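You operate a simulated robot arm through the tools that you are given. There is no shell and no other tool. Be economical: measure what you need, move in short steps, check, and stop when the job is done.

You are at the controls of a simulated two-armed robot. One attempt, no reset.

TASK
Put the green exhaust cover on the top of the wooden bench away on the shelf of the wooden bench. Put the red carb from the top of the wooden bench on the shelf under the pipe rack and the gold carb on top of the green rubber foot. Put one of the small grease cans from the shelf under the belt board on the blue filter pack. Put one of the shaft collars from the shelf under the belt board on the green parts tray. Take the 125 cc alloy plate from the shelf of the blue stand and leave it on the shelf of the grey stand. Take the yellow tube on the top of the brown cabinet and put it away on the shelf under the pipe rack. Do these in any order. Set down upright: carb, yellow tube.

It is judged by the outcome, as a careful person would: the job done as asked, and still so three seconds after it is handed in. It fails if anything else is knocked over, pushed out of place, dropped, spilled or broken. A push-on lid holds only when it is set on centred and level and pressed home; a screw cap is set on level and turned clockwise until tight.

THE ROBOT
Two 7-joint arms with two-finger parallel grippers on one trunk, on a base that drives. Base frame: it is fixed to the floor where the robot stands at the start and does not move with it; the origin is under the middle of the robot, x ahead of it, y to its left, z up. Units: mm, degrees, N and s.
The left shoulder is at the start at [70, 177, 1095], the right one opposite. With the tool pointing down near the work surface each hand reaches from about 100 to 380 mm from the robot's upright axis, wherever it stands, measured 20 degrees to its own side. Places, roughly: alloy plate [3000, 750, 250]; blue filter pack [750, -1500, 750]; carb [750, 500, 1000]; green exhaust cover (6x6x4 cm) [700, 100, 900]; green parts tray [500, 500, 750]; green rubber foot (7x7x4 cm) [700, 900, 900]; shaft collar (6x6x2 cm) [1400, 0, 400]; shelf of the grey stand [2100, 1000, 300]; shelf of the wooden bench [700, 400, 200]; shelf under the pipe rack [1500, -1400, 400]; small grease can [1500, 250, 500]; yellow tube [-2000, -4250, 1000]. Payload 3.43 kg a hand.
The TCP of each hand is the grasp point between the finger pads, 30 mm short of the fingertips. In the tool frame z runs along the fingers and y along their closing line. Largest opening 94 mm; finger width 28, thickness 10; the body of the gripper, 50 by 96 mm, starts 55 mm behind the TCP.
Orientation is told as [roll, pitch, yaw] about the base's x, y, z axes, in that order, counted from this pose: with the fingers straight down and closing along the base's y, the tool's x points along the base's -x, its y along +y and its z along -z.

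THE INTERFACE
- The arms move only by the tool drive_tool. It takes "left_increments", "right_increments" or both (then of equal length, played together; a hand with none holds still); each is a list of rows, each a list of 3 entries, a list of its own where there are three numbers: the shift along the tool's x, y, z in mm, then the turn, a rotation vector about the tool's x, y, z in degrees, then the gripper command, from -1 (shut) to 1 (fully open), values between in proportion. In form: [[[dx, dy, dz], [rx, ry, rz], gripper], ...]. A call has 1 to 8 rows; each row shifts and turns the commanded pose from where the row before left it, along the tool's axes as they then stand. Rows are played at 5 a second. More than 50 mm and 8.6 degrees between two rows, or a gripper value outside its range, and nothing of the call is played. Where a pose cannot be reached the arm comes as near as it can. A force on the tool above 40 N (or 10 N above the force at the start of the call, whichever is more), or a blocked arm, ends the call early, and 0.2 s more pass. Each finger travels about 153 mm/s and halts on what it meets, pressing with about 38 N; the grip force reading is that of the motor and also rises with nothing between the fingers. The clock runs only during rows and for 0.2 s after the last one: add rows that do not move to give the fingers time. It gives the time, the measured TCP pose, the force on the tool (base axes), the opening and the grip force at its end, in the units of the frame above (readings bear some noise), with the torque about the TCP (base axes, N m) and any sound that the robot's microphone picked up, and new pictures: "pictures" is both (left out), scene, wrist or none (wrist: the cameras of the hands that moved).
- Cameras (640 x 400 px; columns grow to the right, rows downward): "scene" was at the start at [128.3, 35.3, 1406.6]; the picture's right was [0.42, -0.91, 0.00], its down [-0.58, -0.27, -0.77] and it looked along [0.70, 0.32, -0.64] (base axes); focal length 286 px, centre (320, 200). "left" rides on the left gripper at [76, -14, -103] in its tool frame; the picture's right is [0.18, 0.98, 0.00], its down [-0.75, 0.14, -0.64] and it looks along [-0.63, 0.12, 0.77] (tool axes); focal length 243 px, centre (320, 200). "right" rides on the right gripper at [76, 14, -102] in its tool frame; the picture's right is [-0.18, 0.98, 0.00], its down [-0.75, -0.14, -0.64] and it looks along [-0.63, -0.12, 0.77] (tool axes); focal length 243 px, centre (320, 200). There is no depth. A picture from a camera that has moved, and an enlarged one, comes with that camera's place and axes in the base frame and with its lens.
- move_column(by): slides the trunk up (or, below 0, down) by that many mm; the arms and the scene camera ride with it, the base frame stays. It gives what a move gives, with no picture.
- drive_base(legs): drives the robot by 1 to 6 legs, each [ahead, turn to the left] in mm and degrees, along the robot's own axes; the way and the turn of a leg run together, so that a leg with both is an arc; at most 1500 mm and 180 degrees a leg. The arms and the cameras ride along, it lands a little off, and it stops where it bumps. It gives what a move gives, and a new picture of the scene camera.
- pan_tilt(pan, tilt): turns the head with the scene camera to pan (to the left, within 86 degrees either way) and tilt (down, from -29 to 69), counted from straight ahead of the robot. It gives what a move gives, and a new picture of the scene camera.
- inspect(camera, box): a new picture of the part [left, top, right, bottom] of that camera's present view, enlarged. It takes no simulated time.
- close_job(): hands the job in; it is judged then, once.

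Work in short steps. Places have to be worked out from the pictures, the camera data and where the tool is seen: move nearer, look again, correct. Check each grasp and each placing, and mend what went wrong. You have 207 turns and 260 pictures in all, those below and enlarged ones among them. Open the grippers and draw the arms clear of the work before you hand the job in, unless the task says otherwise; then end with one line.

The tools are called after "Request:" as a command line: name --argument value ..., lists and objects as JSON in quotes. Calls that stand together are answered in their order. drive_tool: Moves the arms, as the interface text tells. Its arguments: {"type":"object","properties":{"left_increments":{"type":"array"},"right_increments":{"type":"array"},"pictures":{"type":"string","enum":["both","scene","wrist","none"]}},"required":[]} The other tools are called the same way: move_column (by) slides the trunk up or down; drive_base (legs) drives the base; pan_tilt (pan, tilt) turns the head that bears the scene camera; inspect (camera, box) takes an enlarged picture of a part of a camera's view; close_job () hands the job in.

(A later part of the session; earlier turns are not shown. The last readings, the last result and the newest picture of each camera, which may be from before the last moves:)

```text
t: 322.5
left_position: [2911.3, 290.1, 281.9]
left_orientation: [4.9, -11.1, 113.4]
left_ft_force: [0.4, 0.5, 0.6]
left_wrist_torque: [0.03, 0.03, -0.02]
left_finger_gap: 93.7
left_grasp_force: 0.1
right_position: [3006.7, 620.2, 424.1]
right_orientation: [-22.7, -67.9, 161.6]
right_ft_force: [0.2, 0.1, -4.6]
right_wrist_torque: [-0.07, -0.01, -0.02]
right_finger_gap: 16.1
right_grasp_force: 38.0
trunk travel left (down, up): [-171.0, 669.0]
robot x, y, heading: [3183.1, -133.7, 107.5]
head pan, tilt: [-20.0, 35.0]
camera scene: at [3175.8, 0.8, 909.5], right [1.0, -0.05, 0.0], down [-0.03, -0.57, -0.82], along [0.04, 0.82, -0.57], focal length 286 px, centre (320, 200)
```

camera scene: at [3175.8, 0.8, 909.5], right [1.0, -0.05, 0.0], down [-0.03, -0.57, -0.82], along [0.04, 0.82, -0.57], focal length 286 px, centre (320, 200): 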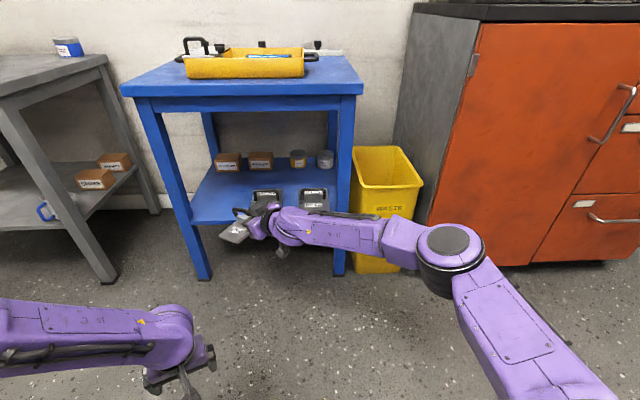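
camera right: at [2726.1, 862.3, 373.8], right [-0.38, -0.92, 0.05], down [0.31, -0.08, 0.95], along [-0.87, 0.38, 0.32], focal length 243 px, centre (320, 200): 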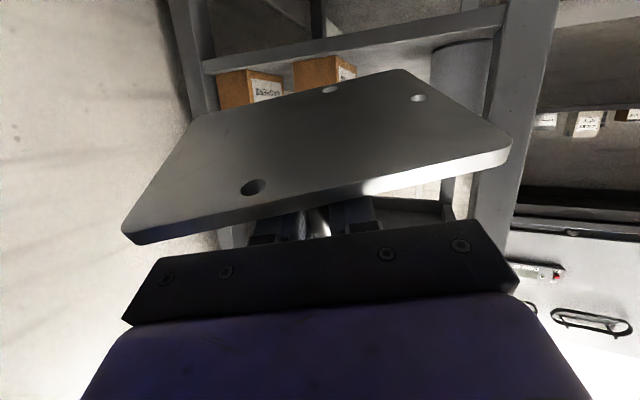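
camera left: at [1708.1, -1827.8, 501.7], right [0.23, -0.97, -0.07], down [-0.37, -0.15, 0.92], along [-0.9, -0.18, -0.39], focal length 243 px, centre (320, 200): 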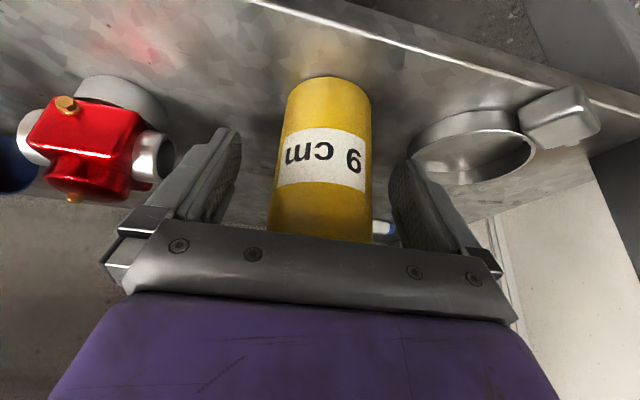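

The plate is out in the open, everything else in place. I enlarge the hand to see how the plate sits in the grip.

Request:
inspect --camera "scene" --box '[205, 180, 335, 265]'

```text
4.71 times, centred on (270, 222) of scene
camera zoom: at [3175.8, 0.8, 909.5], right [1.0, -0.05, 0.0], down [-0.03, -0.57, -0.82], along [0.04, 0.82, -0.57], focal length 1347 px, centre (555, 94)
```

zoom: 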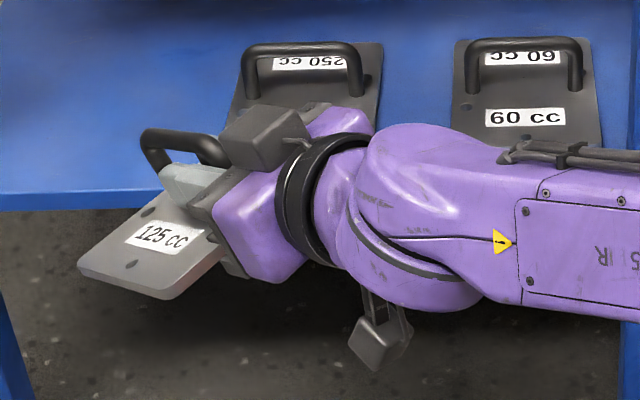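

The plate hangs nearly level, handle up, ~40 mm below and left of the TCP. The grey stand (x 1872–2399, front y≈771, shelf z≈300) has free space at the left-middle. I drive around to face it.

Request:
drive_base --legs '[[0, -99.2], [-815, 0], [0, 99.2]]'

```text
t: 335.2
left_position: [2104.7, 174.8, 283.0]
left_orientation: [4.9, -11.2, 113.4]
left_ft_force: [1.1, 0.8, -0.9]
left_wrist_torque: [-0.02, -0.02, -0.03]
left_finger_gap: 93.9
left_grasp_force: 0.2
right_position: [2201.3, 506.6, 424.7]
right_orientation: [-22.7, -67.9, 161.6]
right_ft_force: [0.2, 0.1, -4.3]
right_wrist_torque: [-0.06, -0.03, -0.01]
right_finger_gap: 16.0
right_grasp_force: 38.3
trunk travel left (down, up): [-171.0, 669.0]
robot x, y, heading: [2379.8, -250.5, 107.0]
head pan, tilt: [-20.0, 35.0]
camera scene: at [2369.1, -114.1, 909.5], right [1.0, -0.05, 0.0], down [-0.03, -0.57, -0.82], along [0.04, 0.82, -0.57], focal length 286 px, centre (320, 200)
```

scene: 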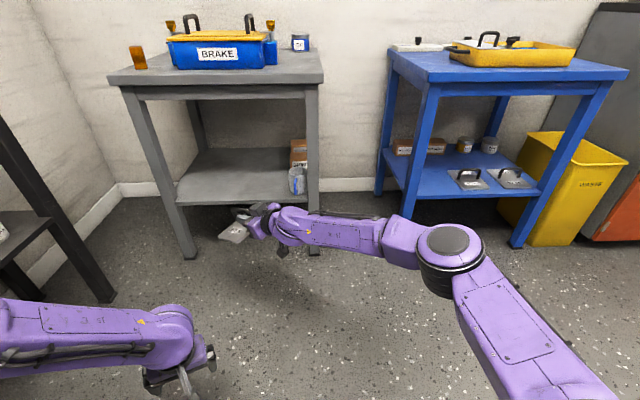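

The shelf left-middle is clear. I drive ahead 390 mm so the plate comes over the shelf.

Request:
drive_base --legs '[[390, 0]]'

Request:
inspect --camera "scene" --box '[160, 130, 340, 250]'

Request:
inspect --camera "right" --box '[0, 0, 640, 400]'

```text
t: 337.7
left_position: [1987.8, 547.9, 283.3]
left_orientation: [5.0, -11.1, 113.6]
left_ft_force: [-0.3, 0.5, 0.6]
left_wrist_torque: [0.0, -0.01, 0.03]
left_finger_gap: 93.9
left_grasp_force: 0.1
right_position: [2082.8, 878.1, 425.0]
right_orientation: [-22.7, -67.9, 161.7]
right_ft_force: [0.3, 0.0, -3.6]
right_wrist_torque: [-0.04, -0.04, 0.04]
right_finger_gap: 15.9
right_grasp_force: 38.1
trunk travel left (down, up): [-171.0, 669.0]
robot x, y, heading: [2263.8, 122.9, 107.4]
head pan, tilt: [-20.0, 35.0]
camera scene: at [2252.6, 258.2, 909.5], right [1.0, -0.05, 0.0], down [-0.03, -0.57, -0.82], along [0.04, 0.82, -0.57], focal length 286 px, centre (320, 200)
```

scene: 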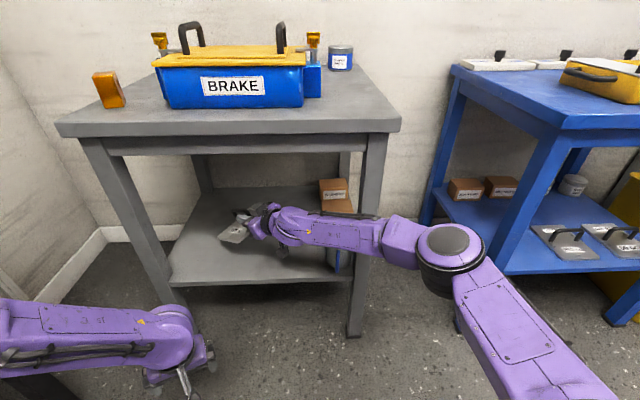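

```text
3.33 times, centred on (250, 190) of scene
camera zoom: at [2252.6, 258.2, 909.5], right [1.0, -0.05, 0.0], down [-0.03, -0.57, -0.82], along [0.04, 0.82, -0.57], focal length 954 px, centre (553, 233)
```

zoom: 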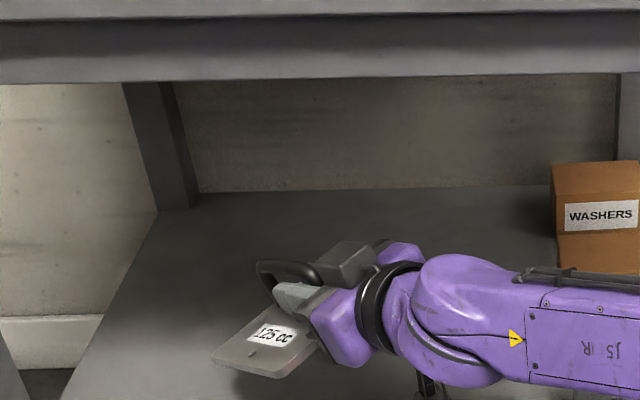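

```text
1.00 times, centred on (320, 200) of right (not enlarged: the box is as wide or as high as the picture)
camera zoom: at [2172.2, 792.4, 385.0], right [-0.68, -0.73, 0.03], down [0.26, -0.21, 0.94], along [-0.68, 0.65, 0.34], focal length 243 px, centre (320, 200)
```

zoom: 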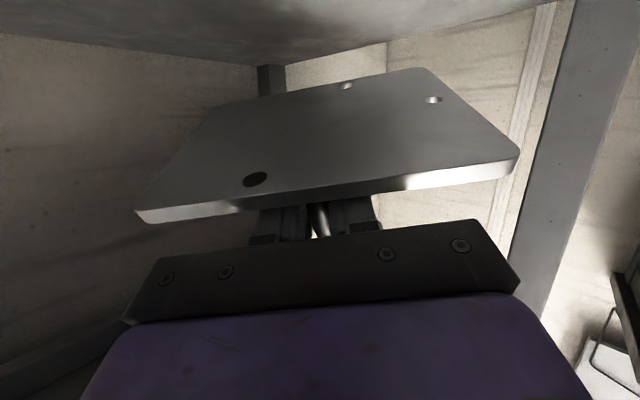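

The plate tilts ~20° (far side low), and the wrist camera would meet the shelf before it's flat. I swing the hand about the vertical so it points straight in, which puts the camera in front of the shelf edge.

Request:
drive_tool --right_increments '[[[0, 0, 0], [6.95, 1.09, 2.6], -1], [[0, 0, 0], [6.95, 1.09, 2.6], -1], [[0, 0, 0], [6.95, 1.09, 2.6], -1], [[0, 0, 0], [6.95, 1.09, 2.6], -1], [[0, 0, 0], [0, 0, 0], -1]]' --pictures "both"

```text
t: 338.9
left_position: [1987.8, 547.5, 283.0]
left_orientation: [4.9, -11.2, 113.6]
left_ft_force: [0.1, 0.3, -0.3]
left_wrist_torque: [0.02, -0.01, 0.01]
left_finger_gap: 93.9
left_grasp_force: 0.1
right_position: [2083.9, 877.8, 424.1]
right_orientation: [-22.7, -67.9, 131.6]
right_ft_force: [0.8, 0.6, -3.6]
right_wrist_torque: [-0.07, -0.01, 0.0]
right_finger_gap: 16.0
right_grasp_force: 38.0
trunk travel left (down, up): [-171.0, 669.0]
robot x, y, heading: [2264.9, 120.4, 107.4]
head pan, tilt: [-20.0, 35.0]
camera scene: at [2252.5, 258.1, 909.5], right [1.0, -0.05, 0.0], down [-0.03, -0.57, -0.82], along [0.04, 0.82, -0.57], focal length 286 px, centre (320, 200)
camera right: at [2117.9, 759.2, 385.1], right [-0.96, -0.29, 0.03], down [0.12, -0.31, 0.94], along [-0.26, 0.9, 0.34], focal length 243 px, centre (320, 200)
```

scene: 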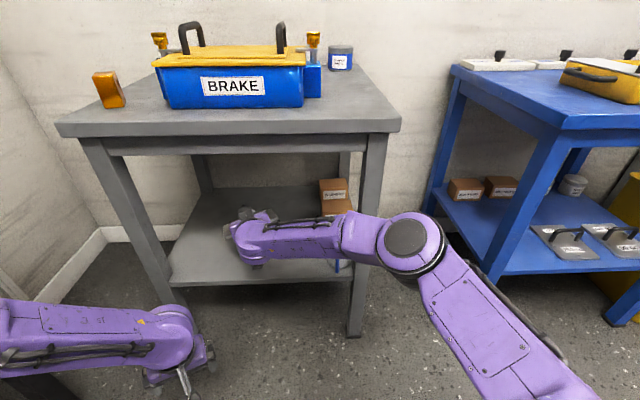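
right: 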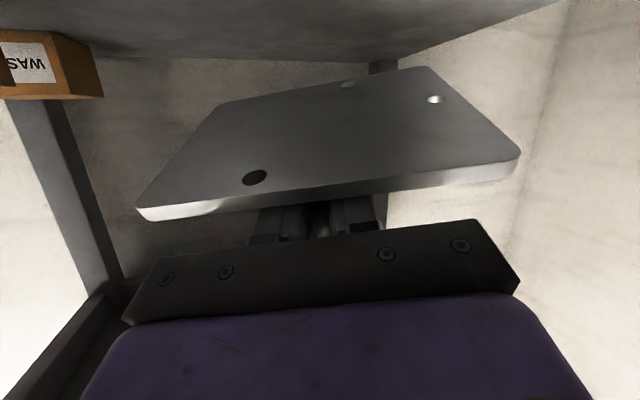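

Camera is now in front of the shelf. I back the base 30 mm, then level the plate (pitch up 18°, roll 6°).

Request:
drive_base --legs '[[-30, 0]]'

Request:
drive_tool --right_increments '[[[0, 0, 0], [0, -6, 2], -1], [[0, 0, 0], [0, -6, 2], -1], [[0, 0, 0], [0, -6, 2], -1], [[0, 0, 0], [0, 0, 0], -1]]' --pictures "wrist"

```text
t: 339.7
left_position: [1998.3, 519.4, 283.0]
left_orientation: [4.9, -11.1, 113.5]
left_ft_force: [0.2, 0.6, 0.1]
left_wrist_torque: [0.0, 0.02, -0.02]
left_finger_gap: 93.9
left_grasp_force: 0.0
right_position: [2093.1, 849.4, 424.9]
right_orientation: [-22.7, -67.9, 131.7]
right_ft_force: [0.6, -0.6, -4.1]
right_wrist_torque: [-0.05, 0.0, 0.0]
right_finger_gap: 16.0
right_grasp_force: 38.0
trunk travel left (down, up): [-171.0, 669.0]
robot x, y, heading: [2273.9, 95.6, 107.7]
head pan, tilt: [-20.0, 35.0]
camera scene: at [2261.6, 229.5, 909.6], right [1.0, -0.05, 0.0], down [-0.03, -0.57, -0.82], along [0.04, 0.82, -0.57], focal length 286 px, centre (320, 200)
```

scene: 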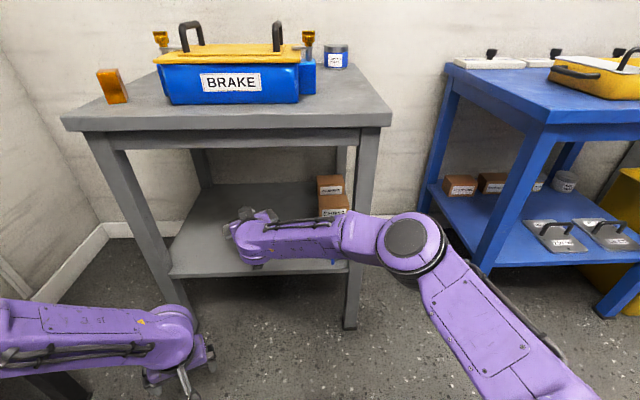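

```text
t: 340.7
left_position: [1997.3, 519.5, 283.2]
left_orientation: [4.9, -11.2, 113.5]
left_ft_force: [0.2, 0.0, 0.7]
left_wrist_torque: [-0.05, -0.01, 0.02]
left_finger_gap: 94.0
left_grasp_force: 0.0
right_position: [2091.8, 849.0, 423.5]
right_orientation: [-46.2, -86.6, 155.5]
right_ft_force: [-0.4, 0.1, -4.0]
right_wrist_torque: [-0.08, -0.01, 0.02]
right_finger_gap: 15.9
right_grasp_force: 37.8
trunk travel left (down, up): [-171.0, 669.0]
robot x, y, heading: [2272.8, 91.6, 107.3]
head pan, tilt: [-20.0, 35.0]
camera right: at [2116.9, 745.6, 349.7], right [-0.94, -0.32, 0.14], down [0.3, -0.54, 0.79], along [-0.18, 0.78, 0.6], focal length 243 px, centre (320, 200)
```

right: 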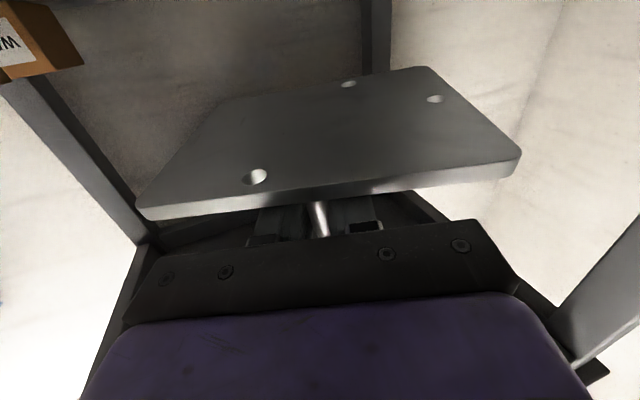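

Plate is near level at about z 390. I lower it with the trunk: 75 mm, then small steps.

Request:
move_column --by -75

Request:
inspect --camera "right" --box '[0, 0, 640, 400]'

```text
t: 341.8
left_position: [1996.1, 519.1, 208.8]
left_orientation: [4.9, -11.2, 113.5]
left_ft_force: [-0.2, -0.7, 0.1]
left_wrist_torque: [0.02, 0.01, -0.02]
left_finger_gap: 94.1
left_grasp_force: 0.1
right_position: [2093.0, 849.8, 348.5]
right_orientation: [-46.1, -86.5, 155.4]
right_ft_force: [-0.1, -0.3, -3.8]
right_wrist_torque: [-0.08, -0.02, 0.0]
right_finger_gap: 15.7
right_grasp_force: 37.9
trunk travel left (down, up): [-96.0, 744.0]
robot x, y, heading: [2275.5, 92.5, 107.3]
head pan, tilt: [-20.0, 35.0]
```

```text
1.00 times, centred on (320, 200) of right (not enlarged: the box is as wide or as high as the picture)
camera zoom: at [2116.9, 745.5, 275.1], right [-0.94, -0.32, 0.14], down [0.3, -0.54, 0.79], along [-0.18, 0.78, 0.6], focal length 243 px, centre (320, 200)
```

zoom: 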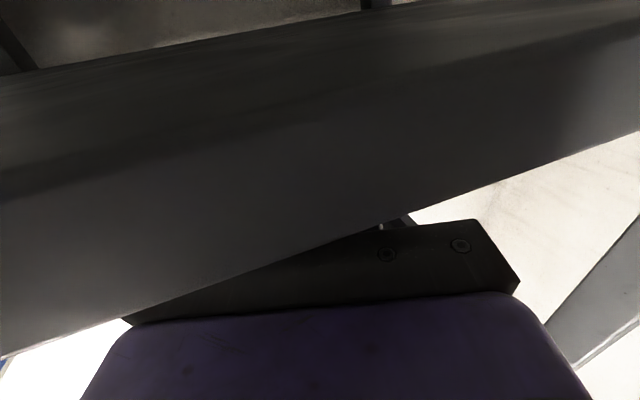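

The shelf edge is right above the camera; the plate should be ~10 mm over the shelf. Small steps down.

Request:
move_column --by -6

Request:
move_column --by -5

```text
t: 342.4
left_position: [1997.7, 519.3, 201.9]
left_orientation: [4.9, -11.2, 113.5]
left_ft_force: [0.3, -0.3, 0.7]
left_wrist_torque: [-0.02, 0.02, 0.0]
left_finger_gap: 93.9
left_grasp_force: 0.1
right_position: [2092.9, 849.4, 342.5]
right_orientation: [-46.1, -86.5, 155.4]
right_ft_force: [0.2, 0.2, -3.0]
right_wrist_torque: [-0.06, -0.02, 0.0]
right_finger_gap: 16.0
right_grasp_force: 37.2
trunk travel left (down, up): [-90.0, 750.0]
robot x, y, heading: [2275.1, 91.5, 107.4]
head pan, tilt: [-20.0, 35.0]
```

```text
t: 342.9
left_position: [1997.3, 518.8, 196.9]
left_orientation: [5.0, -11.3, 113.4]
left_ft_force: [-0.8, 0.0, -0.7]
left_wrist_torque: [-0.03, 0.01, 0.01]
left_finger_gap: 94.0
left_grasp_force: 0.1
right_position: [2093.3, 850.6, 338.7]
right_orientation: [-46.0, -86.5, 155.3]
right_ft_force: [-0.3, -0.5, -2.7]
right_wrist_torque: [-0.07, 0.0, 0.02]
right_finger_gap: 15.8
right_grasp_force: 38.0
trunk travel left (down, up): [-85.0, 755.0]
robot x, y, heading: [2271.2, 96.1, 107.1]
head pan, tilt: [-20.0, 35.0]
```

Not yet touching; continue.

Request:
move_column --by -4

Request:
move_column --by -4

Request:
move_column --by -4

```text
t: 343.4
left_position: [1996.7, 518.5, 193.2]
left_orientation: [4.9, -11.3, 113.5]
left_ft_force: [0.1, -0.4, -0.5]
left_wrist_torque: [0.04, 0.02, -0.02]
left_finger_gap: 94.1
left_grasp_force: 0.1
right_position: [2093.7, 850.6, 335.6]
right_orientation: [-47.7, -86.7, 156.9]
right_ft_force: [-0.4, 1.9, 3.0]
right_wrist_torque: [0.23, 0.5, -0.07]
right_finger_gap: 15.9
right_grasp_force: 38.0
trunk travel left (down, up): [-81.0, 759.0]
robot x, y, heading: [2271.7, 92.7, 107.4]
head pan, tilt: [-20.0, 35.0]
```

```text
t: 344.0
left_position: [1997.8, 518.8, 190.5]
left_orientation: [5.0, -11.4, 113.5]
left_ft_force: [0.1, -0.6, 0.3]
left_wrist_torque: [0.0, 0.0, 0.02]
left_finger_gap: 94.0
left_grasp_force: 0.1
right_position: [2094.5, 850.4, 333.4]
right_orientation: [-48.8, -86.8, 158.0]
right_ft_force: [3.0, -0.2, 10.2]
right_wrist_torque: [0.62, 1.14, -0.09]
right_finger_gap: 16.4
right_grasp_force: 37.5
trunk travel left (down, up): [-77.0, 763.0]
robot x, y, heading: [2270.8, 92.8, 107.7]
head pan, tilt: [-20.0, 35.0]
```

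```text
t: 344.5
left_position: [1997.2, 518.6, 186.3]
left_orientation: [4.9, -11.5, 113.5]
left_ft_force: [0.8, -1.2, 0.2]
left_wrist_torque: [0.0, 0.0, 0.0]
left_finger_gap: 93.7
left_grasp_force: 0.2
right_position: [2094.7, 850.2, 327.9]
right_orientation: [-47.7, -86.7, 156.9]
right_ft_force: [6.1, -1.1, 9.6]
right_wrist_torque: [0.51, 1.11, -0.08]
right_finger_gap: 16.6
right_grasp_force: 37.8
trunk travel left (down, up): [-73.0, 767.0]
robot x, y, heading: [2273.3, 92.4, 107.0]
head pan, tilt: [-20.0, 35.0]
```

The plate's far-left edge rests on the shelf and it is pivoting flat in the grip; a few mm more.

Request:
move_column --by -5

Request:
move_column --by -5

Request:
pan_tilt --pan -5 --tilt 38

```text
t: 345.0
left_position: [1997.2, 518.4, 182.8]
left_orientation: [4.9, -11.4, 113.5]
left_ft_force: [0.1, -0.4, -0.1]
left_wrist_torque: [0.01, -0.01, 0.0]
left_finger_gap: 94.0
left_grasp_force: 0.1
right_position: [2093.7, 850.0, 325.0]
right_orientation: [-48.7, -86.8, 158.1]
right_ft_force: [4.4, -1.3, 19.1]
right_wrist_torque: [-1.47, 0.84, 0.27]
right_finger_gap: 16.4
right_grasp_force: 37.8
trunk travel left (down, up): [-68.0, 772.0]
robot x, y, heading: [2270.2, 91.8, 107.5]
head pan, tilt: [-20.0, 35.0]
```

```text
t: 345.6
left_position: [1997.5, 519.5, 176.2]
left_orientation: [4.9, -11.4, 113.5]
left_ft_force: [-0.5, -0.3, 0.3]
left_wrist_torque: [-0.01, 0.0, -0.02]
left_finger_gap: 93.8
left_grasp_force: 0.0
right_position: [2092.1, 850.5, 325.1]
right_orientation: [-51.7, -87.4, 160.8]
right_ft_force: [-3.3, 1.5, 15.7]
right_wrist_torque: [-1.18, 0.88, -0.27]
right_finger_gap: 16.6
right_grasp_force: 38.0
trunk travel left (down, up): [-63.0, 777.0]
robot x, y, heading: [2273.1, 94.7, 107.5]
head pan, tilt: [-20.0, 35.0]
stopped: the force on the tool passed its limit at 40 N (the readings are from after the stop); the commanded pose is now the measured one
```

```text
t: 346.3
left_position: [1997.8, 519.3, 177.4]
left_orientation: [4.9, -11.5, 113.6]
left_ft_force: [-1.1, 0.4, 0.5]
left_wrist_torque: [-0.02, -0.02, 0.02]
left_finger_gap: 94.2
left_grasp_force: 0.0
right_position: [2091.6, 851.0, 324.9]
right_orientation: [-53.0, -87.3, 162.0]
right_ft_force: [-10.0, 9.4, 25.8]
right_wrist_torque: [-1.78, 1.29, -0.84]
right_finger_gap: 16.3
right_grasp_force: 38.0
trunk travel left (down, up): [-63.0, 777.0]
robot x, y, heading: [2273.4, 92.0, 107.1]
head pan, tilt: [-5.0, 38.0]
camera scene: at [2239.8, 223.2, 797.9], right [0.98, 0.21, 0.0], down [0.13, -0.6, -0.79], along [-0.17, 0.77, -0.61], focal length 286 px, centre (320, 200)
```

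scene: 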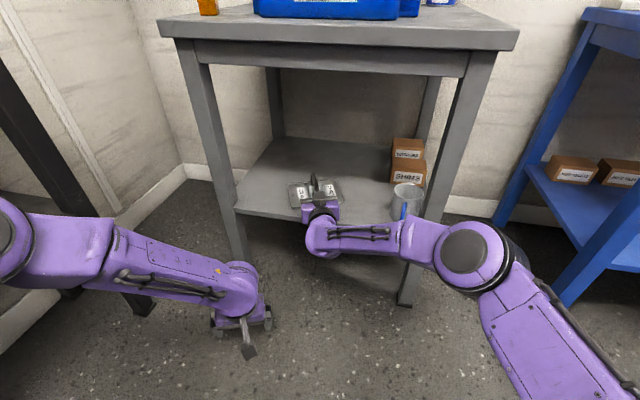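

Request:
inspect --camera "scene" --box '[260, 150, 380, 230]'

```text
5.00 times, centred on (320, 190) of scene
camera zoom: at [2239.8, 223.2, 797.9], right [0.98, 0.21, 0.0], down [0.13, -0.6, -0.79], along [-0.17, 0.77, -0.61], focal length 1431 px, centre (320, 250)
```

zoom: 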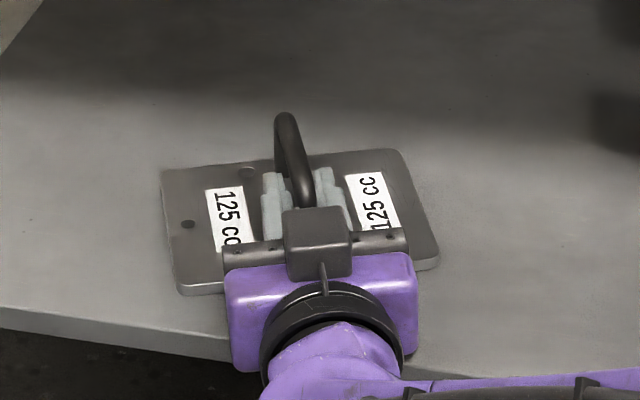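

The plate lies flat on the grey shelf, the handle leg between the fingers. I take off pressure, open, and reverse straight back.

Request:
move_column --by 3

Request:
drive_tool --right_increments '[[[0, 0, 0], [0, 0, 0], 0.2], [[0, 0, 0], [0, 0, 0], 0.4], [[0, 0, -20], [0, 0, 0], 0.4], [[0, 0, -30], [0, 0, 0], 0.4], [[0, 0, -30], [0, 0, 0], 0.4], [[0, 0, 0], [0, 0, 0], 0.4]]' --pictures "scene"

```text
t: 346.9
left_position: [1996.7, 519.8, 179.9]
left_orientation: [4.9, -11.4, 113.5]
left_ft_force: [0.3, 0.4, -0.3]
left_wrist_torque: [-0.02, 0.0, 0.01]
left_finger_gap: 93.7
left_grasp_force: 0.0
right_position: [2093.0, 850.1, 324.7]
right_orientation: [-50.1, -87.0, 159.2]
right_ft_force: [-6.1, 4.6, 18.6]
right_wrist_torque: [-1.39, 1.08, -0.45]
right_finger_gap: 16.3
right_grasp_force: 37.9
trunk travel left (down, up): [-66.0, 774.0]
robot x, y, heading: [2276.2, 93.8, 107.2]
head pan, tilt: [-5.0, 38.0]
```

```text
t: 348.2
left_position: [1997.9, 519.8, 178.5]
left_orientation: [4.9, -11.3, 113.5]
left_ft_force: [1.2, 0.2, -0.3]
left_wrist_torque: [-0.04, 0.0, 0.0]
left_finger_gap: 93.7
left_grasp_force: 0.0
right_position: [2118.2, 775.3, 325.8]
right_orientation: [-47.9, -86.8, 157.1]
right_ft_force: [0.0, -1.1, 0.2]
right_wrist_torque: [0.01, 0.02, 0.03]
right_finger_gap: 65.9
right_grasp_force: 0.0
trunk travel left (down, up): [-66.0, 774.0]
robot x, y, heading: [2275.8, 94.8, 107.4]
head pan, tilt: [-5.0, 38.0]
camera scene: at [2239.3, 225.2, 800.2], right [0.98, 0.21, 0.0], down [0.13, -0.6, -0.79], along [-0.17, 0.77, -0.62], focal length 286 px, centre (320, 200)
```

scene: 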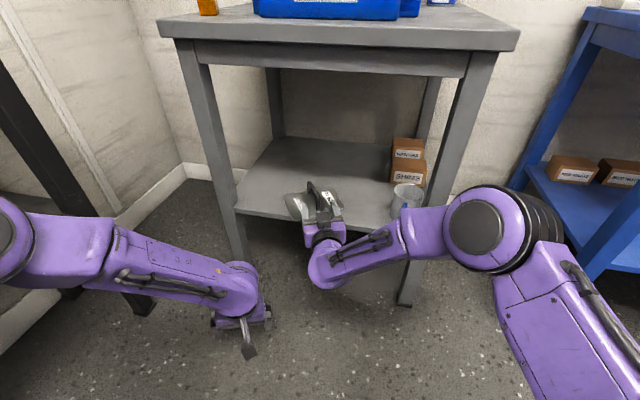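

Check that the plate stayed behind.

Request:
inspect --camera "scene" --box '[260, 160, 380, 240]'

```text
5.00 times, centred on (320, 200) of scene
camera zoom: at [2239.3, 225.2, 800.2], right [0.98, 0.21, 0.0], down [0.13, -0.6, -0.79], along [-0.17, 0.77, -0.62], focal length 1431 px, centre (320, 200)
```

zoom: 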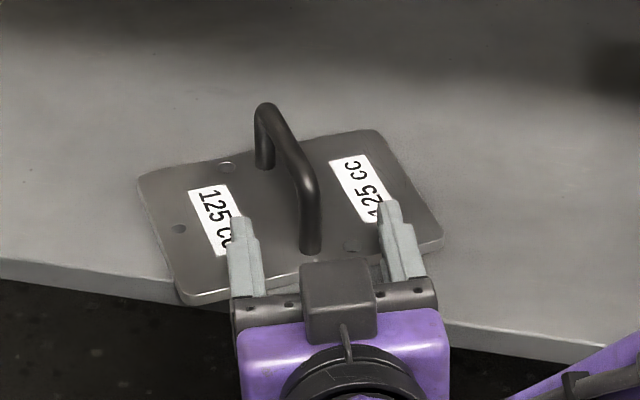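

The plate dragged slightly to the edge. I push it back in 30 mm with the palm, lift 6 mm off, then withdraw.

Request:
drive_tool --right_increments '[[[0, 0, 15], [0, 0, 0], 0.4], [[0, 0, 20], [0, 0, 0], 0.4], [[0, 0, 0], [0, 0, 0], 0.4]]' --pictures "none"

Request:
move_column --by 8

Request:
inspect --camera "scene" --box '[260, 150, 380, 230]'

```text
t: 349.1
left_position: [1998.2, 518.0, 178.6]
left_orientation: [4.9, -11.3, 113.5]
left_ft_force: [1.3, 0.4, -0.2]
left_wrist_torque: [-0.02, -0.02, 0.03]
left_finger_gap: 94.0
left_grasp_force: 0.1
right_position: [2107.6, 808.9, 324.6]
right_orientation: [-49.2, -87.0, 158.3]
right_ft_force: [-0.2, -0.5, 2.5]
right_wrist_torque: [-0.07, 0.14, 0.03]
right_finger_gap: 65.8
right_grasp_force: 0.0
trunk travel left (down, up): [-66.0, 774.0]
robot x, y, heading: [2270.3, 89.1, 107.2]
head pan, tilt: [-5.0, 38.0]
```

```text
t: 349.6
left_position: [1996.0, 519.0, 185.6]
left_orientation: [4.9, -11.2, 113.5]
left_ft_force: [0.6, -1.1, 0.7]
left_wrist_torque: [0.03, 0.01, -0.01]
left_finger_gap: 94.1
left_grasp_force: 0.1
right_position: [2107.0, 807.8, 331.3]
right_orientation: [-48.2, -86.9, 157.4]
right_ft_force: [0.9, 0.7, 1.0]
right_wrist_torque: [0.01, 0.01, 0.03]
right_finger_gap: 66.1
right_grasp_force: 0.1
trunk travel left (down, up): [-74.0, 766.0]
robot x, y, heading: [2271.3, 96.4, 107.1]
head pan, tilt: [-5.0, 38.0]
```

```text
5.00 times, centred on (320, 190) of scene
camera zoom: at [2239.2, 225.4, 808.2], right [0.98, 0.21, 0.0], down [0.13, -0.6, -0.79], along [-0.17, 0.77, -0.62], focal length 1431 px, centre (320, 250)
```

zoom: 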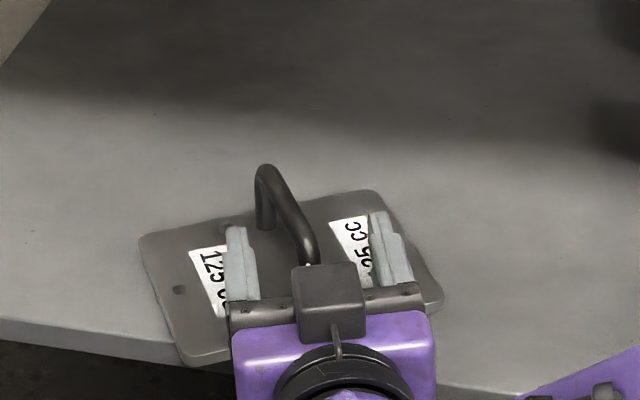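

The palm rode above the plate. Advancing further will push on the handle leg, moving the plate in ~20 mm.

Request:
drive_tool --right_increments '[[[0, 0, 20], [0, 0, 0], 0.4], [[0, 0, 15], [0, 0, 0], 0.4], [[0, 0, 12], [0, 0, 0], 0.4], [[0, 0, 0], [0, 0, 0], 0.4]]' --pictures "none"

Request:
inspect --camera "scene" --box '[260, 150, 380, 230]'

```text
t: 350.6
left_position: [1997.6, 518.5, 186.1]
left_orientation: [4.9, -11.3, 113.5]
left_ft_force: [0.3, 0.5, 0.1]
left_wrist_torque: [-0.02, 0.0, 0.02]
left_finger_gap: 94.1
left_grasp_force: 0.0
right_position: [2092.5, 852.9, 330.4]
right_orientation: [-48.1, -86.9, 157.4]
right_ft_force: [0.3, -1.0, -0.1]
right_wrist_torque: [-0.02, -0.01, 0.03]
right_finger_gap: 66.0
right_grasp_force: 0.2
trunk travel left (down, up): [-74.0, 766.0]
robot x, y, heading: [2272.0, 94.1, 107.3]
head pan, tilt: [-5.0, 38.0]
```

```text
5.00 times, centred on (320, 190) of scene
camera zoom: at [2239.2, 225.3, 808.3], right [0.98, 0.21, 0.0], down [0.13, -0.6, -0.79], along [-0.17, 0.77, -0.62], focal length 1431 px, centre (320, 250)
```

zoom: 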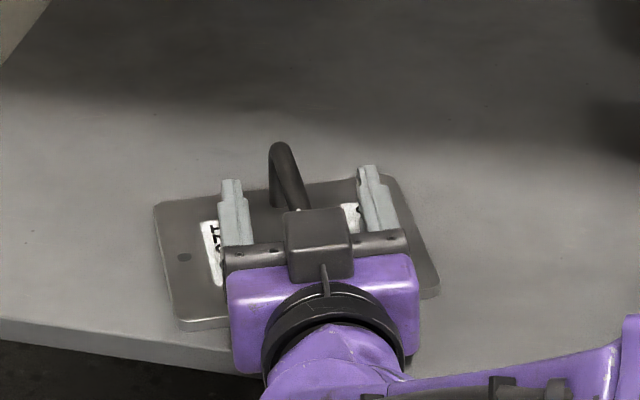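

Plate is now fully on the shelf. I raise 6 mm and reverse the base straight out.

Request:
move_column --by 6

Request:
drive_base --legs '[[-350, 0]]'

```text
t: 351.2
left_position: [1997.2, 518.7, 192.4]
left_orientation: [5.0, -11.2, 113.5]
left_ft_force: [-0.4, -0.1, -0.1]
left_wrist_torque: [0.02, 0.02, -0.01]
left_finger_gap: 94.0
left_grasp_force: 0.1
right_position: [2092.8, 852.3, 337.1]
right_orientation: [-48.3, -87.0, 157.4]
right_ft_force: [-0.7, -0.7, 0.0]
right_wrist_torque: [-0.01, 0.01, -0.03]
right_finger_gap: 65.6
right_grasp_force: 0.0
trunk travel left (down, up): [-80.0, 760.0]
robot x, y, heading: [2272.6, 96.0, 107.1]
head pan, tilt: [-5.0, 38.0]
```

```text
t: 353.4
left_position: [2101.1, 185.8, 191.9]
left_orientation: [4.9, -11.2, 113.4]
left_ft_force: [0.1, 1.0, 0.0]
left_wrist_torque: [0.0, -0.01, 0.0]
left_finger_gap: 93.9
left_grasp_force: 0.0
right_position: [2198.2, 519.2, 337.2]
right_orientation: [-48.3, -86.9, 157.3]
right_ft_force: [0.5, -0.5, -0.3]
right_wrist_torque: [0.01, 0.02, 0.0]
right_finger_gap: 65.8
right_grasp_force: 0.0
trunk travel left (down, up): [-80.0, 760.0]
robot x, y, heading: [2376.0, -237.6, 107.2]
head pan, tilt: [-5.0, 38.0]
camera scene: at [2343.5, -108.2, 814.3], right [0.98, 0.21, 0.0], down [0.13, -0.6, -0.79], along [-0.17, 0.77, -0.62], focal length 286 px, centre (320, 200)
```

scene: 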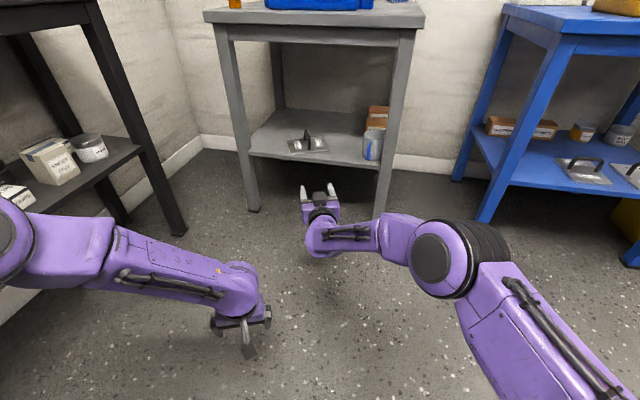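

Plate is delivered. Now I bring the right hand back and pitch both tools to about 45°, raise the trunk, and turn toward the belt-board table.

Request:
drive_tool --left_increments '[[[0, 0, 0], [-2.5, -8, 0], 1], [[0, 0, 0], [-2.5, -8, 0], 1], [[0, 0, 0], [0, -8, 0], 1], [[0, 0, 0], [0, -8, 0], 1], [[0, 0, 0], [0, 0, 0], 1], [[0, 0, 0], [0, 0, 0], 1], [[0, 0, 0], [0, 0, 0], 1], [[0, 0, 0], [0, 0, 0], 1]]' --right_increments '[[[0, 0, -45], [0, 0, 0], 1], [[0, 0, -45], [0, 0, 0], 1], [[0, 0, -45], [0, 0, 0], 1], [[0, 0, -45], [0, 8, 0], 1], [[0, 0, -30], [0, 8, 0], 1], [[0, 0, 0], [0, 8, 0], 1], [[0, 0, 0], [0, 8, 0], 1], [[0, 0, 0], [0, 8, 0], 1]]' --pictures "none"

Request:
move_column --by 150

Request:
drive_base --legs '[[0, -50], [-200, 0], [0, 123]]'

```text
t: 355.2
left_position: [2099.9, 186.5, 192.1]
left_orientation: [12.5, -42.6, 108.0]
left_ft_force: [0.3, -0.7, 0.4]
left_wrist_torque: [0.0, 0.0, 0.01]
left_finger_gap: 94.1
left_grasp_force: 0.0
right_position: [2265.9, 321.6, 346.6]
right_orientation: [-3.4, -47.7, 111.8]
right_ft_force: [0.1, -0.1, 1.0]
right_wrist_torque: [0.03, -0.02, 0.0]
right_finger_gap: 94.0
right_grasp_force: 0.0
trunk travel left (down, up): [-80.0, 760.0]
robot x, y, heading: [2374.7, -237.8, 107.2]
head pan, tilt: [-5.0, 38.0]
```

```text
t: 357.0
left_position: [2101.0, 186.8, 344.3]
left_orientation: [12.4, -42.8, 108.0]
left_ft_force: [0.5, 0.0, 0.5]
left_wrist_torque: [0.02, 0.01, 0.01]
left_finger_gap: 94.1
left_grasp_force: 0.1
right_position: [2266.4, 321.9, 498.1]
right_orientation: [-3.4, -48.0, 111.6]
right_ft_force: [0.6, 0.3, 0.3]
right_wrist_torque: [-0.01, 0.0, 0.02]
right_finger_gap: 93.9
right_grasp_force: 0.2
trunk travel left (down, up): [-230.0, 610.0]
robot x, y, heading: [2376.2, -239.8, 106.9]
head pan, tilt: [-5.0, 38.0]
```

```text
t: 365.9
left_position: [1782.5, -548.1, 343.9]
left_orientation: [12.3, -42.7, -178.6]
left_ft_force: [-0.1, -0.3, 1.0]
left_wrist_torque: [0.0, 0.02, 0.03]
left_finger_gap: 94.0
left_grasp_force: 0.0
right_position: [1700.8, -351.6, 498.6]
right_orientation: [-3.4, -47.9, -175.0]
right_ft_force: [-0.5, -0.8, -0.4]
right_wrist_torque: [0.0, 0.01, 0.01]
right_finger_gap: 94.1
right_grasp_force: 0.0
trunk travel left (down, up): [-230.0, 610.0]
robot x, y, heading: [2270.0, -405.5, -179.5]
head pan, tilt: [-5.0, 38.0]
camera scene: at [2134.3, -402.0, 964.3], right [0.08, 1.0, 0.0], down [0.61, -0.05, -0.79], along [-0.79, 0.06, -0.62], focal length 286 px, centre (320, 200)
```

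scene: 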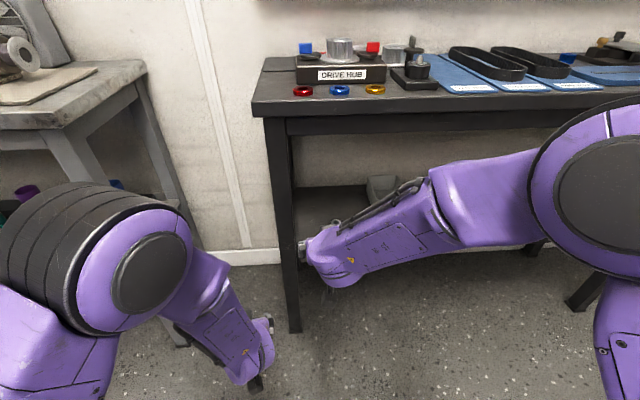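

The belt-board table spans about y -450…640. I fix the left hand's roll, and shift to y≈100 to look at its shelf.

Request:
drive_tool --left_increments '[[[0, 0, 0], [6, 0, 0], 1], [[0, 0, 0], [6, 0, 0], 1], [[0, 0, 0], [0, 0, 0], 1]]' --pictures "none"

Request:
drive_base --legs '[[-80, 0], [0, -90], [480, 0], [0, 89.5]]'

Request:
pan_tilt --pan 0 --tilt 25

```text
t: 366.7
left_position: [1781.7, -548.9, 342.9]
left_orientation: [0.3, -42.8, -178.6]
left_ft_force: [1.4, 0.3, -0.2]
left_wrist_torque: [0.01, -0.01, -0.02]
left_finger_gap: 94.0
left_grasp_force: 0.0
right_position: [1698.6, -351.4, 498.0]
right_orientation: [-3.3, -47.8, -175.0]
right_ft_force: [-0.6, 0.6, 0.4]
right_wrist_torque: [-0.01, 0.01, -0.01]
right_finger_gap: 94.1
right_grasp_force: 0.0
trunk travel left (down, up): [-230.0, 610.0]
robot x, y, heading: [2268.8, -408.5, -179.1]
head pan, tilt: [-5.0, 38.0]
```

```text
t: 377.8
left_position: [1853.9, -54.4, 343.0]
left_orientation: [0.5, -42.7, 180.0]
left_ft_force: [-0.3, -0.3, -0.2]
left_wrist_torque: [-0.01, -0.04, -0.01]
left_finger_gap: 93.9
left_grasp_force: 0.0
right_position: [1777.0, 145.8, 497.6]
right_orientation: [-3.4, -47.9, -176.4]
right_ft_force: [0.8, -0.1, -0.7]
right_wrist_torque: [0.01, 0.01, -0.03]
right_finger_gap: 94.2
right_grasp_force: 0.1
trunk travel left (down, up): [-230.0, 610.0]
robot x, y, heading: [2343.9, 74.0, 179.4]
head pan, tilt: [-5.0, 38.0]
camera scene: at [2208.8, 84.1, 964.3], right [0.1, 0.99, 0.0], down [0.61, -0.06, -0.79], along [-0.78, 0.08, -0.62], focal length 286 px, centre (320, 200)
```

scene: 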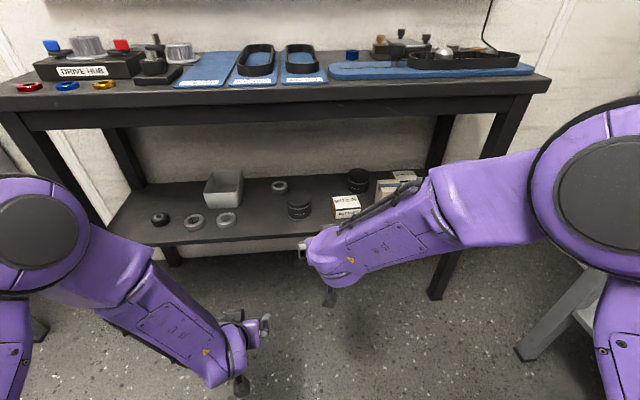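

```text
t: 378.6
left_position: [1853.8, -54.5, 343.4]
left_orientation: [0.6, -42.7, 180.0]
left_ft_force: [-0.7, 0.2, 0.0]
left_wrist_torque: [0.0, 0.0, 0.04]
left_finger_gap: 94.0
left_grasp_force: 0.1
right_position: [1775.7, 144.7, 496.2]
right_orientation: [-3.4, -47.9, -176.4]
right_ft_force: [-1.0, 0.7, -0.3]
right_wrist_torque: [-0.01, -0.01, -0.01]
right_finger_gap: 94.2
right_grasp_force: 0.0
trunk travel left (down, up): [-230.0, 610.0]
robot x, y, heading: [2345.2, 77.4, 179.4]
head pan, tilt: [0.0, 25.0]
camera scene: at [2202.6, 76.7, 984.5], right [0.01, 1.0, 0.0], down [0.42, -0.01, -0.91], along [-0.91, 0.01, -0.42], focal length 286 px, centre (320, 200)
```

scene: 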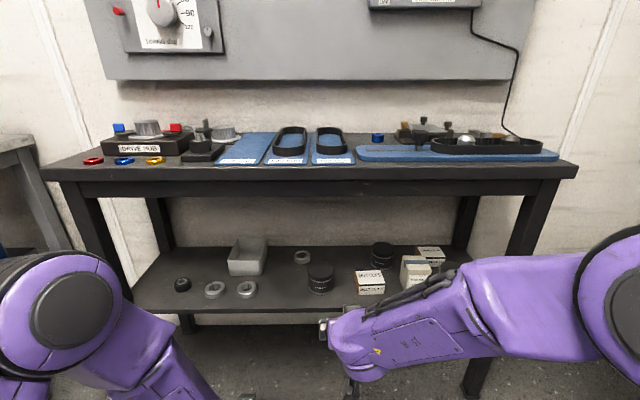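

Request:
inspect --camera "scene" --box '[160, 225, 440, 315]'

```text
2.29 times, centred on (300, 270) of scene
camera zoom: at [2202.6, 76.7, 984.5], right [0.01, 1.0, 0.0], down [0.42, -0.01, -0.91], along [-0.91, 0.01, -0.42], focal length 654 px, centre (366, 40)
```

zoom: 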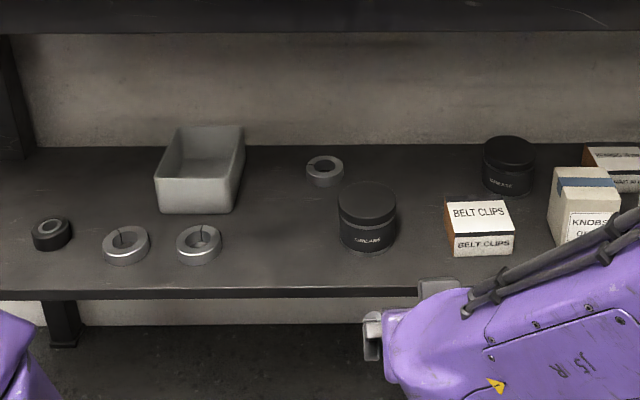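

Three silver collars and two black grease cans are on the shelf. I raise the left hand, true the right one, and drive 110 mm closer for wrist views.

Request:
drive_tool --left_increments '[[[-29.4, 0, -31.9], [0, 0, 0], 1], [[-29.4, 0, -31.9], [0, 0, 0], 1], [[-29.4, 0, -31.9], [0, 0, 0], 1], [[0, 0, 0], [0, 0, 0], 1]]' --right_increments '[[[0, 20, 0], [-3.4, 0, 0], 1], [[0, 20, 0], [0, 0, 0], 1], [[0, 0, 0], [0, 0, 0], 1], [[0, 0, 0], [0, 0, 0], 1]]' --pictures "none"

Request:
drive_base --legs '[[110, 0.5]]'

Request:
drive_tool --left_increments '[[[0, 0, 0], [0, 0, 0], 1]]' --right_increments '[[[0, 0, 0], [0, 0, 0], 1]]' --pictures "wrist"

```text
t: 379.6
left_position: [1855.5, -54.1, 473.3]
left_orientation: [0.4, -42.7, 180.0]
left_ft_force: [-0.2, 0.2, -0.1]
left_wrist_torque: [0.0, -0.03, 0.01]
left_finger_gap: 94.0
left_grasp_force: 0.0
right_position: [1777.1, 105.4, 497.4]
right_orientation: [-0.1, -47.9, -176.3]
right_ft_force: [-0.4, 0.7, -0.1]
right_wrist_torque: [0.01, -0.01, -0.01]
right_finger_gap: 94.1
right_grasp_force: 0.0
trunk travel left (down, up): [-230.0, 610.0]
robot x, y, heading: [2344.2, 74.0, 179.1]
head pan, tilt: [0.0, 25.0]
```

```text
t: 380.8
left_position: [1746.8, -56.6, 472.3]
left_orientation: [0.5, -42.8, -179.4]
left_ft_force: [0.0, 0.7, -0.9]
left_wrist_torque: [-0.01, -0.01, -0.02]
left_finger_gap: 93.8
left_grasp_force: 0.1
right_position: [1666.9, 101.0, 497.4]
right_orientation: [-0.1, -47.8, -175.9]
right_ft_force: [-0.6, -1.1, -0.4]
right_wrist_torque: [0.03, -0.01, 0.01]
right_finger_gap: 93.8
right_grasp_force: 0.1
trunk travel left (down, up): [-230.0, 610.0]
robot x, y, heading: [2230.7, 79.7, 179.7]
head pan, tilt: [0.0, 25.0]
camera scene: at [2092.4, 76.5, 984.5], right [0.01, 1.0, 0.0], down [0.42, 0.0, -0.91], along [-0.91, 0.01, -0.42], focal length 286 px, centre (320, 200)
```

scene: 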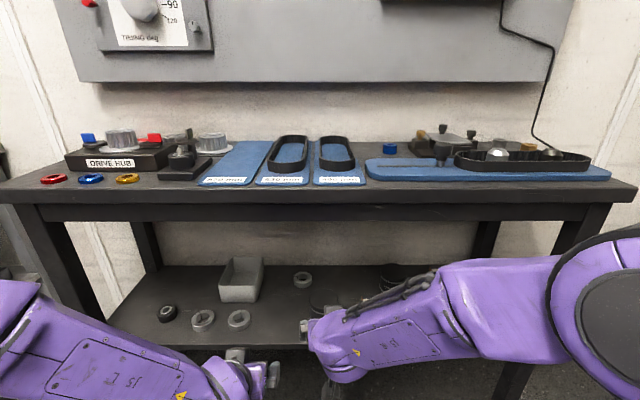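

```text
t: 381.2
left_position: [1747.1, -55.9, 473.3]
left_orientation: [0.5, -42.7, -179.5]
left_ft_force: [0.0, -0.4, 0.1]
left_wrist_torque: [0.0, 0.03, 0.02]
left_finger_gap: 94.1
left_grasp_force: 0.0
right_position: [1667.2, 102.4, 497.9]
right_orientation: [0.0, -47.8, -176.0]
right_ft_force: [-0.1, -0.2, -0.8]
right_wrist_torque: [0.01, 0.0, 0.0]
right_finger_gap: 94.0
right_grasp_force: 0.1
trunk travel left (down, up): [-230.0, 610.0]
robot x, y, heading: [2235.0, 80.4, 179.6]
head pan, tilt: [0.0, 25.0]
camera right: at [1794.9, 95.5, 508.2], right [-0.05, -0.99, 0.14], down [-0.04, 0.14, 0.99], along [-1.0, 0.05, -0.05], focal length 243 px, centre (320, 200)
camera left: at [1872.7, -41.8, 497.4], right [0.15, -0.98, -0.12], down [-0.12, -0.14, 0.98], along [-0.98, -0.13, -0.13], focal length 243 px, centre (320, 200)
```

right: 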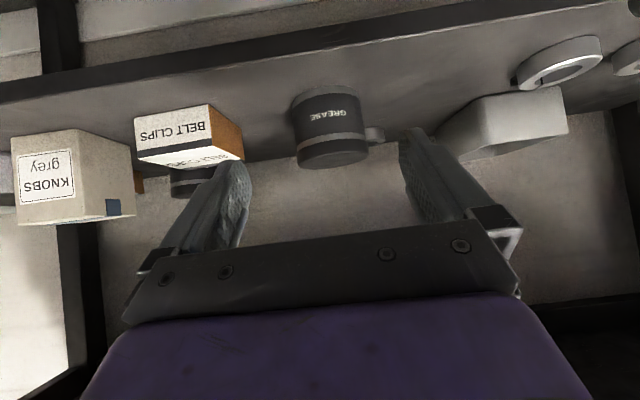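
left: 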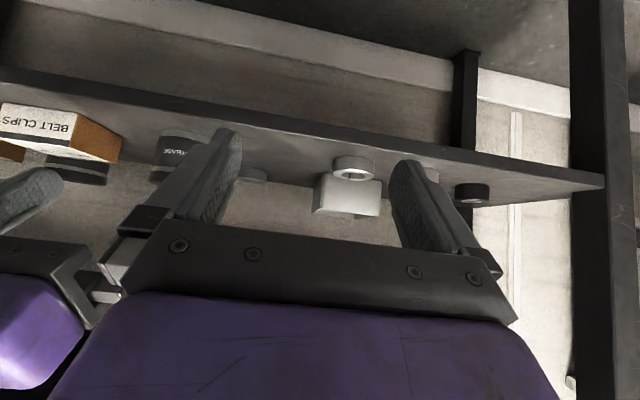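

Grease can: centre (1529, 88), z 394–451. I approach it with the right hand, stopping 60 mm short to check alignment.

Request:
drive_tool --right_increments '[[[-20, 2, 0], [0, 0, 0], 1], [[-21, 2, 0], [0, 0, 0], 1], [[0, 0, 45], [0, 0, 0], 1], [[0, 0, 45], [0, 0, 0], 1], [[0, 0, 0], [0, 0, 0], 1]]' --pictures "wrist"

```text
t: 382.4
left_position: [1747.3, -57.6, 473.1]
left_orientation: [0.5, -42.7, -179.5]
left_ft_force: [0.0, -0.2, 0.4]
left_wrist_torque: [0.0, -0.02, 0.02]
left_finger_gap: 94.1
left_grasp_force: 0.1
right_position: [1575.1, 91.6, 467.2]
right_orientation: [0.1, -47.9, -175.8]
right_ft_force: [-0.8, 0.4, -0.2]
right_wrist_torque: [-0.01, 0.01, -0.03]
right_finger_gap: 93.9
right_grasp_force: 0.1
trunk travel left (down, up): [-230.0, 610.0]
robot x, y, heading: [2232.8, 74.7, 179.9]
head pan, tilt: [0.0, 25.0]
camera right: at [1702.0, 84.7, 477.8], right [-0.05, -0.99, 0.14], down [-0.04, 0.14, 0.99], along [-1.0, 0.05, -0.05], focal length 243 px, centre (320, 200)
```

right: 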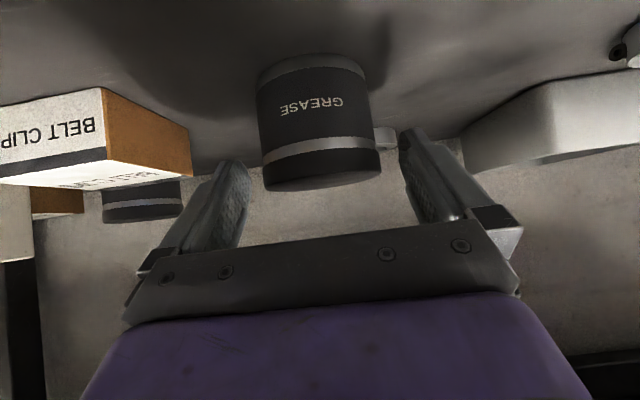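

Aligned. I go the last 58 mm and close.

Request:
drive_tool --right_increments '[[[0, 0, 30], [0, 0, 0], 1], [[0, 0, 28], [0, 0, 0], 1], [[0, 0, 0], [0, 0, 0], 1], [[0, 0, 0], [0, 0, 0], -1], [[0, 0, 0], [0, 0, 0], -1], [[0, 0, 0], [0, 0, 0], -1]]' --pictures "wrist"

```text
t: 383.8
left_position: [1746.8, -57.9, 474.2]
left_orientation: [0.5, -42.9, -179.5]
left_ft_force: [0.1, 0.0, 0.7]
left_wrist_torque: [-0.02, 0.0, -0.01]
left_finger_gap: 94.2
left_grasp_force: 0.1
right_position: [1530.5, 87.6, 433.0]
right_orientation: [-0.1, -48.3, -175.9]
right_ft_force: [-3.8, -1.7, 25.8]
right_wrist_torque: [-0.05, -0.55, 0.02]
right_finger_gap: 74.7
right_grasp_force: 37.9
trunk travel left (down, up): [-230.0, 610.0]
robot x, y, heading: [2237.0, 75.5, 179.5]
head pan, tilt: [0.0, 25.0]
camera right: at [1658.6, 81.8, 443.0], right [-0.05, -0.99, 0.14], down [-0.03, 0.14, 0.99], along [-1.0, 0.05, -0.04], focal length 243 px, centre (320, 200)
```

right: 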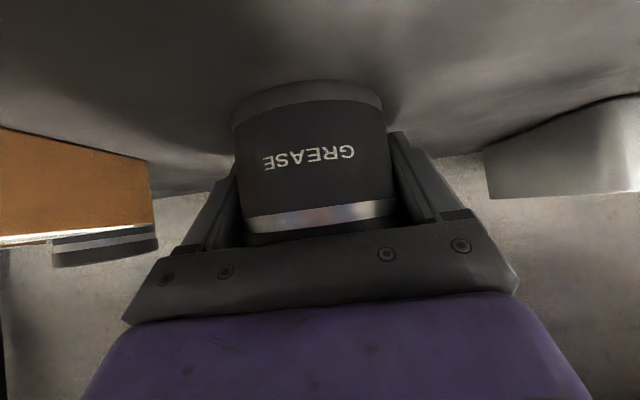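

Can gripped (74.7 mm). I lift it 75 mm and pull it back out 140 mm.

Request:
drive_tool --right_increments '[[[-18.6, 0, -16.7], [0, 0, 0], -1], [[-18.6, 0, -16.7], [0, 0, 0], -1], [[-18.6, 0, -16.7], [0, 0, 0], -1], [[30, 0, -33.4], [0, 0, 0], -1], [[30, -10, -33.4], [0, 0, 0], -1], [[30, -15, -33.4], [0, 0, 0], -1], [[20, -20, -22], [0, 0, 0], -1]]' --pictures "wrist"

```text
t: 385.4
left_position: [1746.4, -56.7, 473.5]
left_orientation: [0.5, -42.7, -179.5]
left_ft_force: [-0.1, -1.4, -0.3]
left_wrist_torque: [-0.04, 0.01, -0.02]
left_finger_gap: 94.3
left_grasp_force: 0.0
right_position: [1692.5, 143.8, 503.3]
right_orientation: [0.1, -47.9, -176.0]
right_ft_force: [0.0, 0.4, -3.2]
right_wrist_torque: [0.0, 0.04, 0.02]
right_finger_gap: 74.9
right_grasp_force: 37.8
trunk travel left (down, up): [-230.0, 610.0]
robot x, y, heading: [2231.8, 72.8, 179.8]
head pan, tilt: [0.0, 25.0]
camera right: at [1819.5, 137.9, 513.4], right [-0.05, -0.99, 0.14], down [-0.04, 0.14, 0.99], along [-1.0, 0.05, -0.05], focal length 243 px, centre (320, 200)
```

right: 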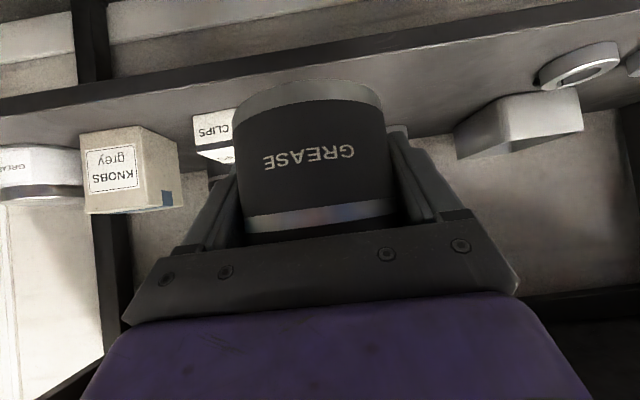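

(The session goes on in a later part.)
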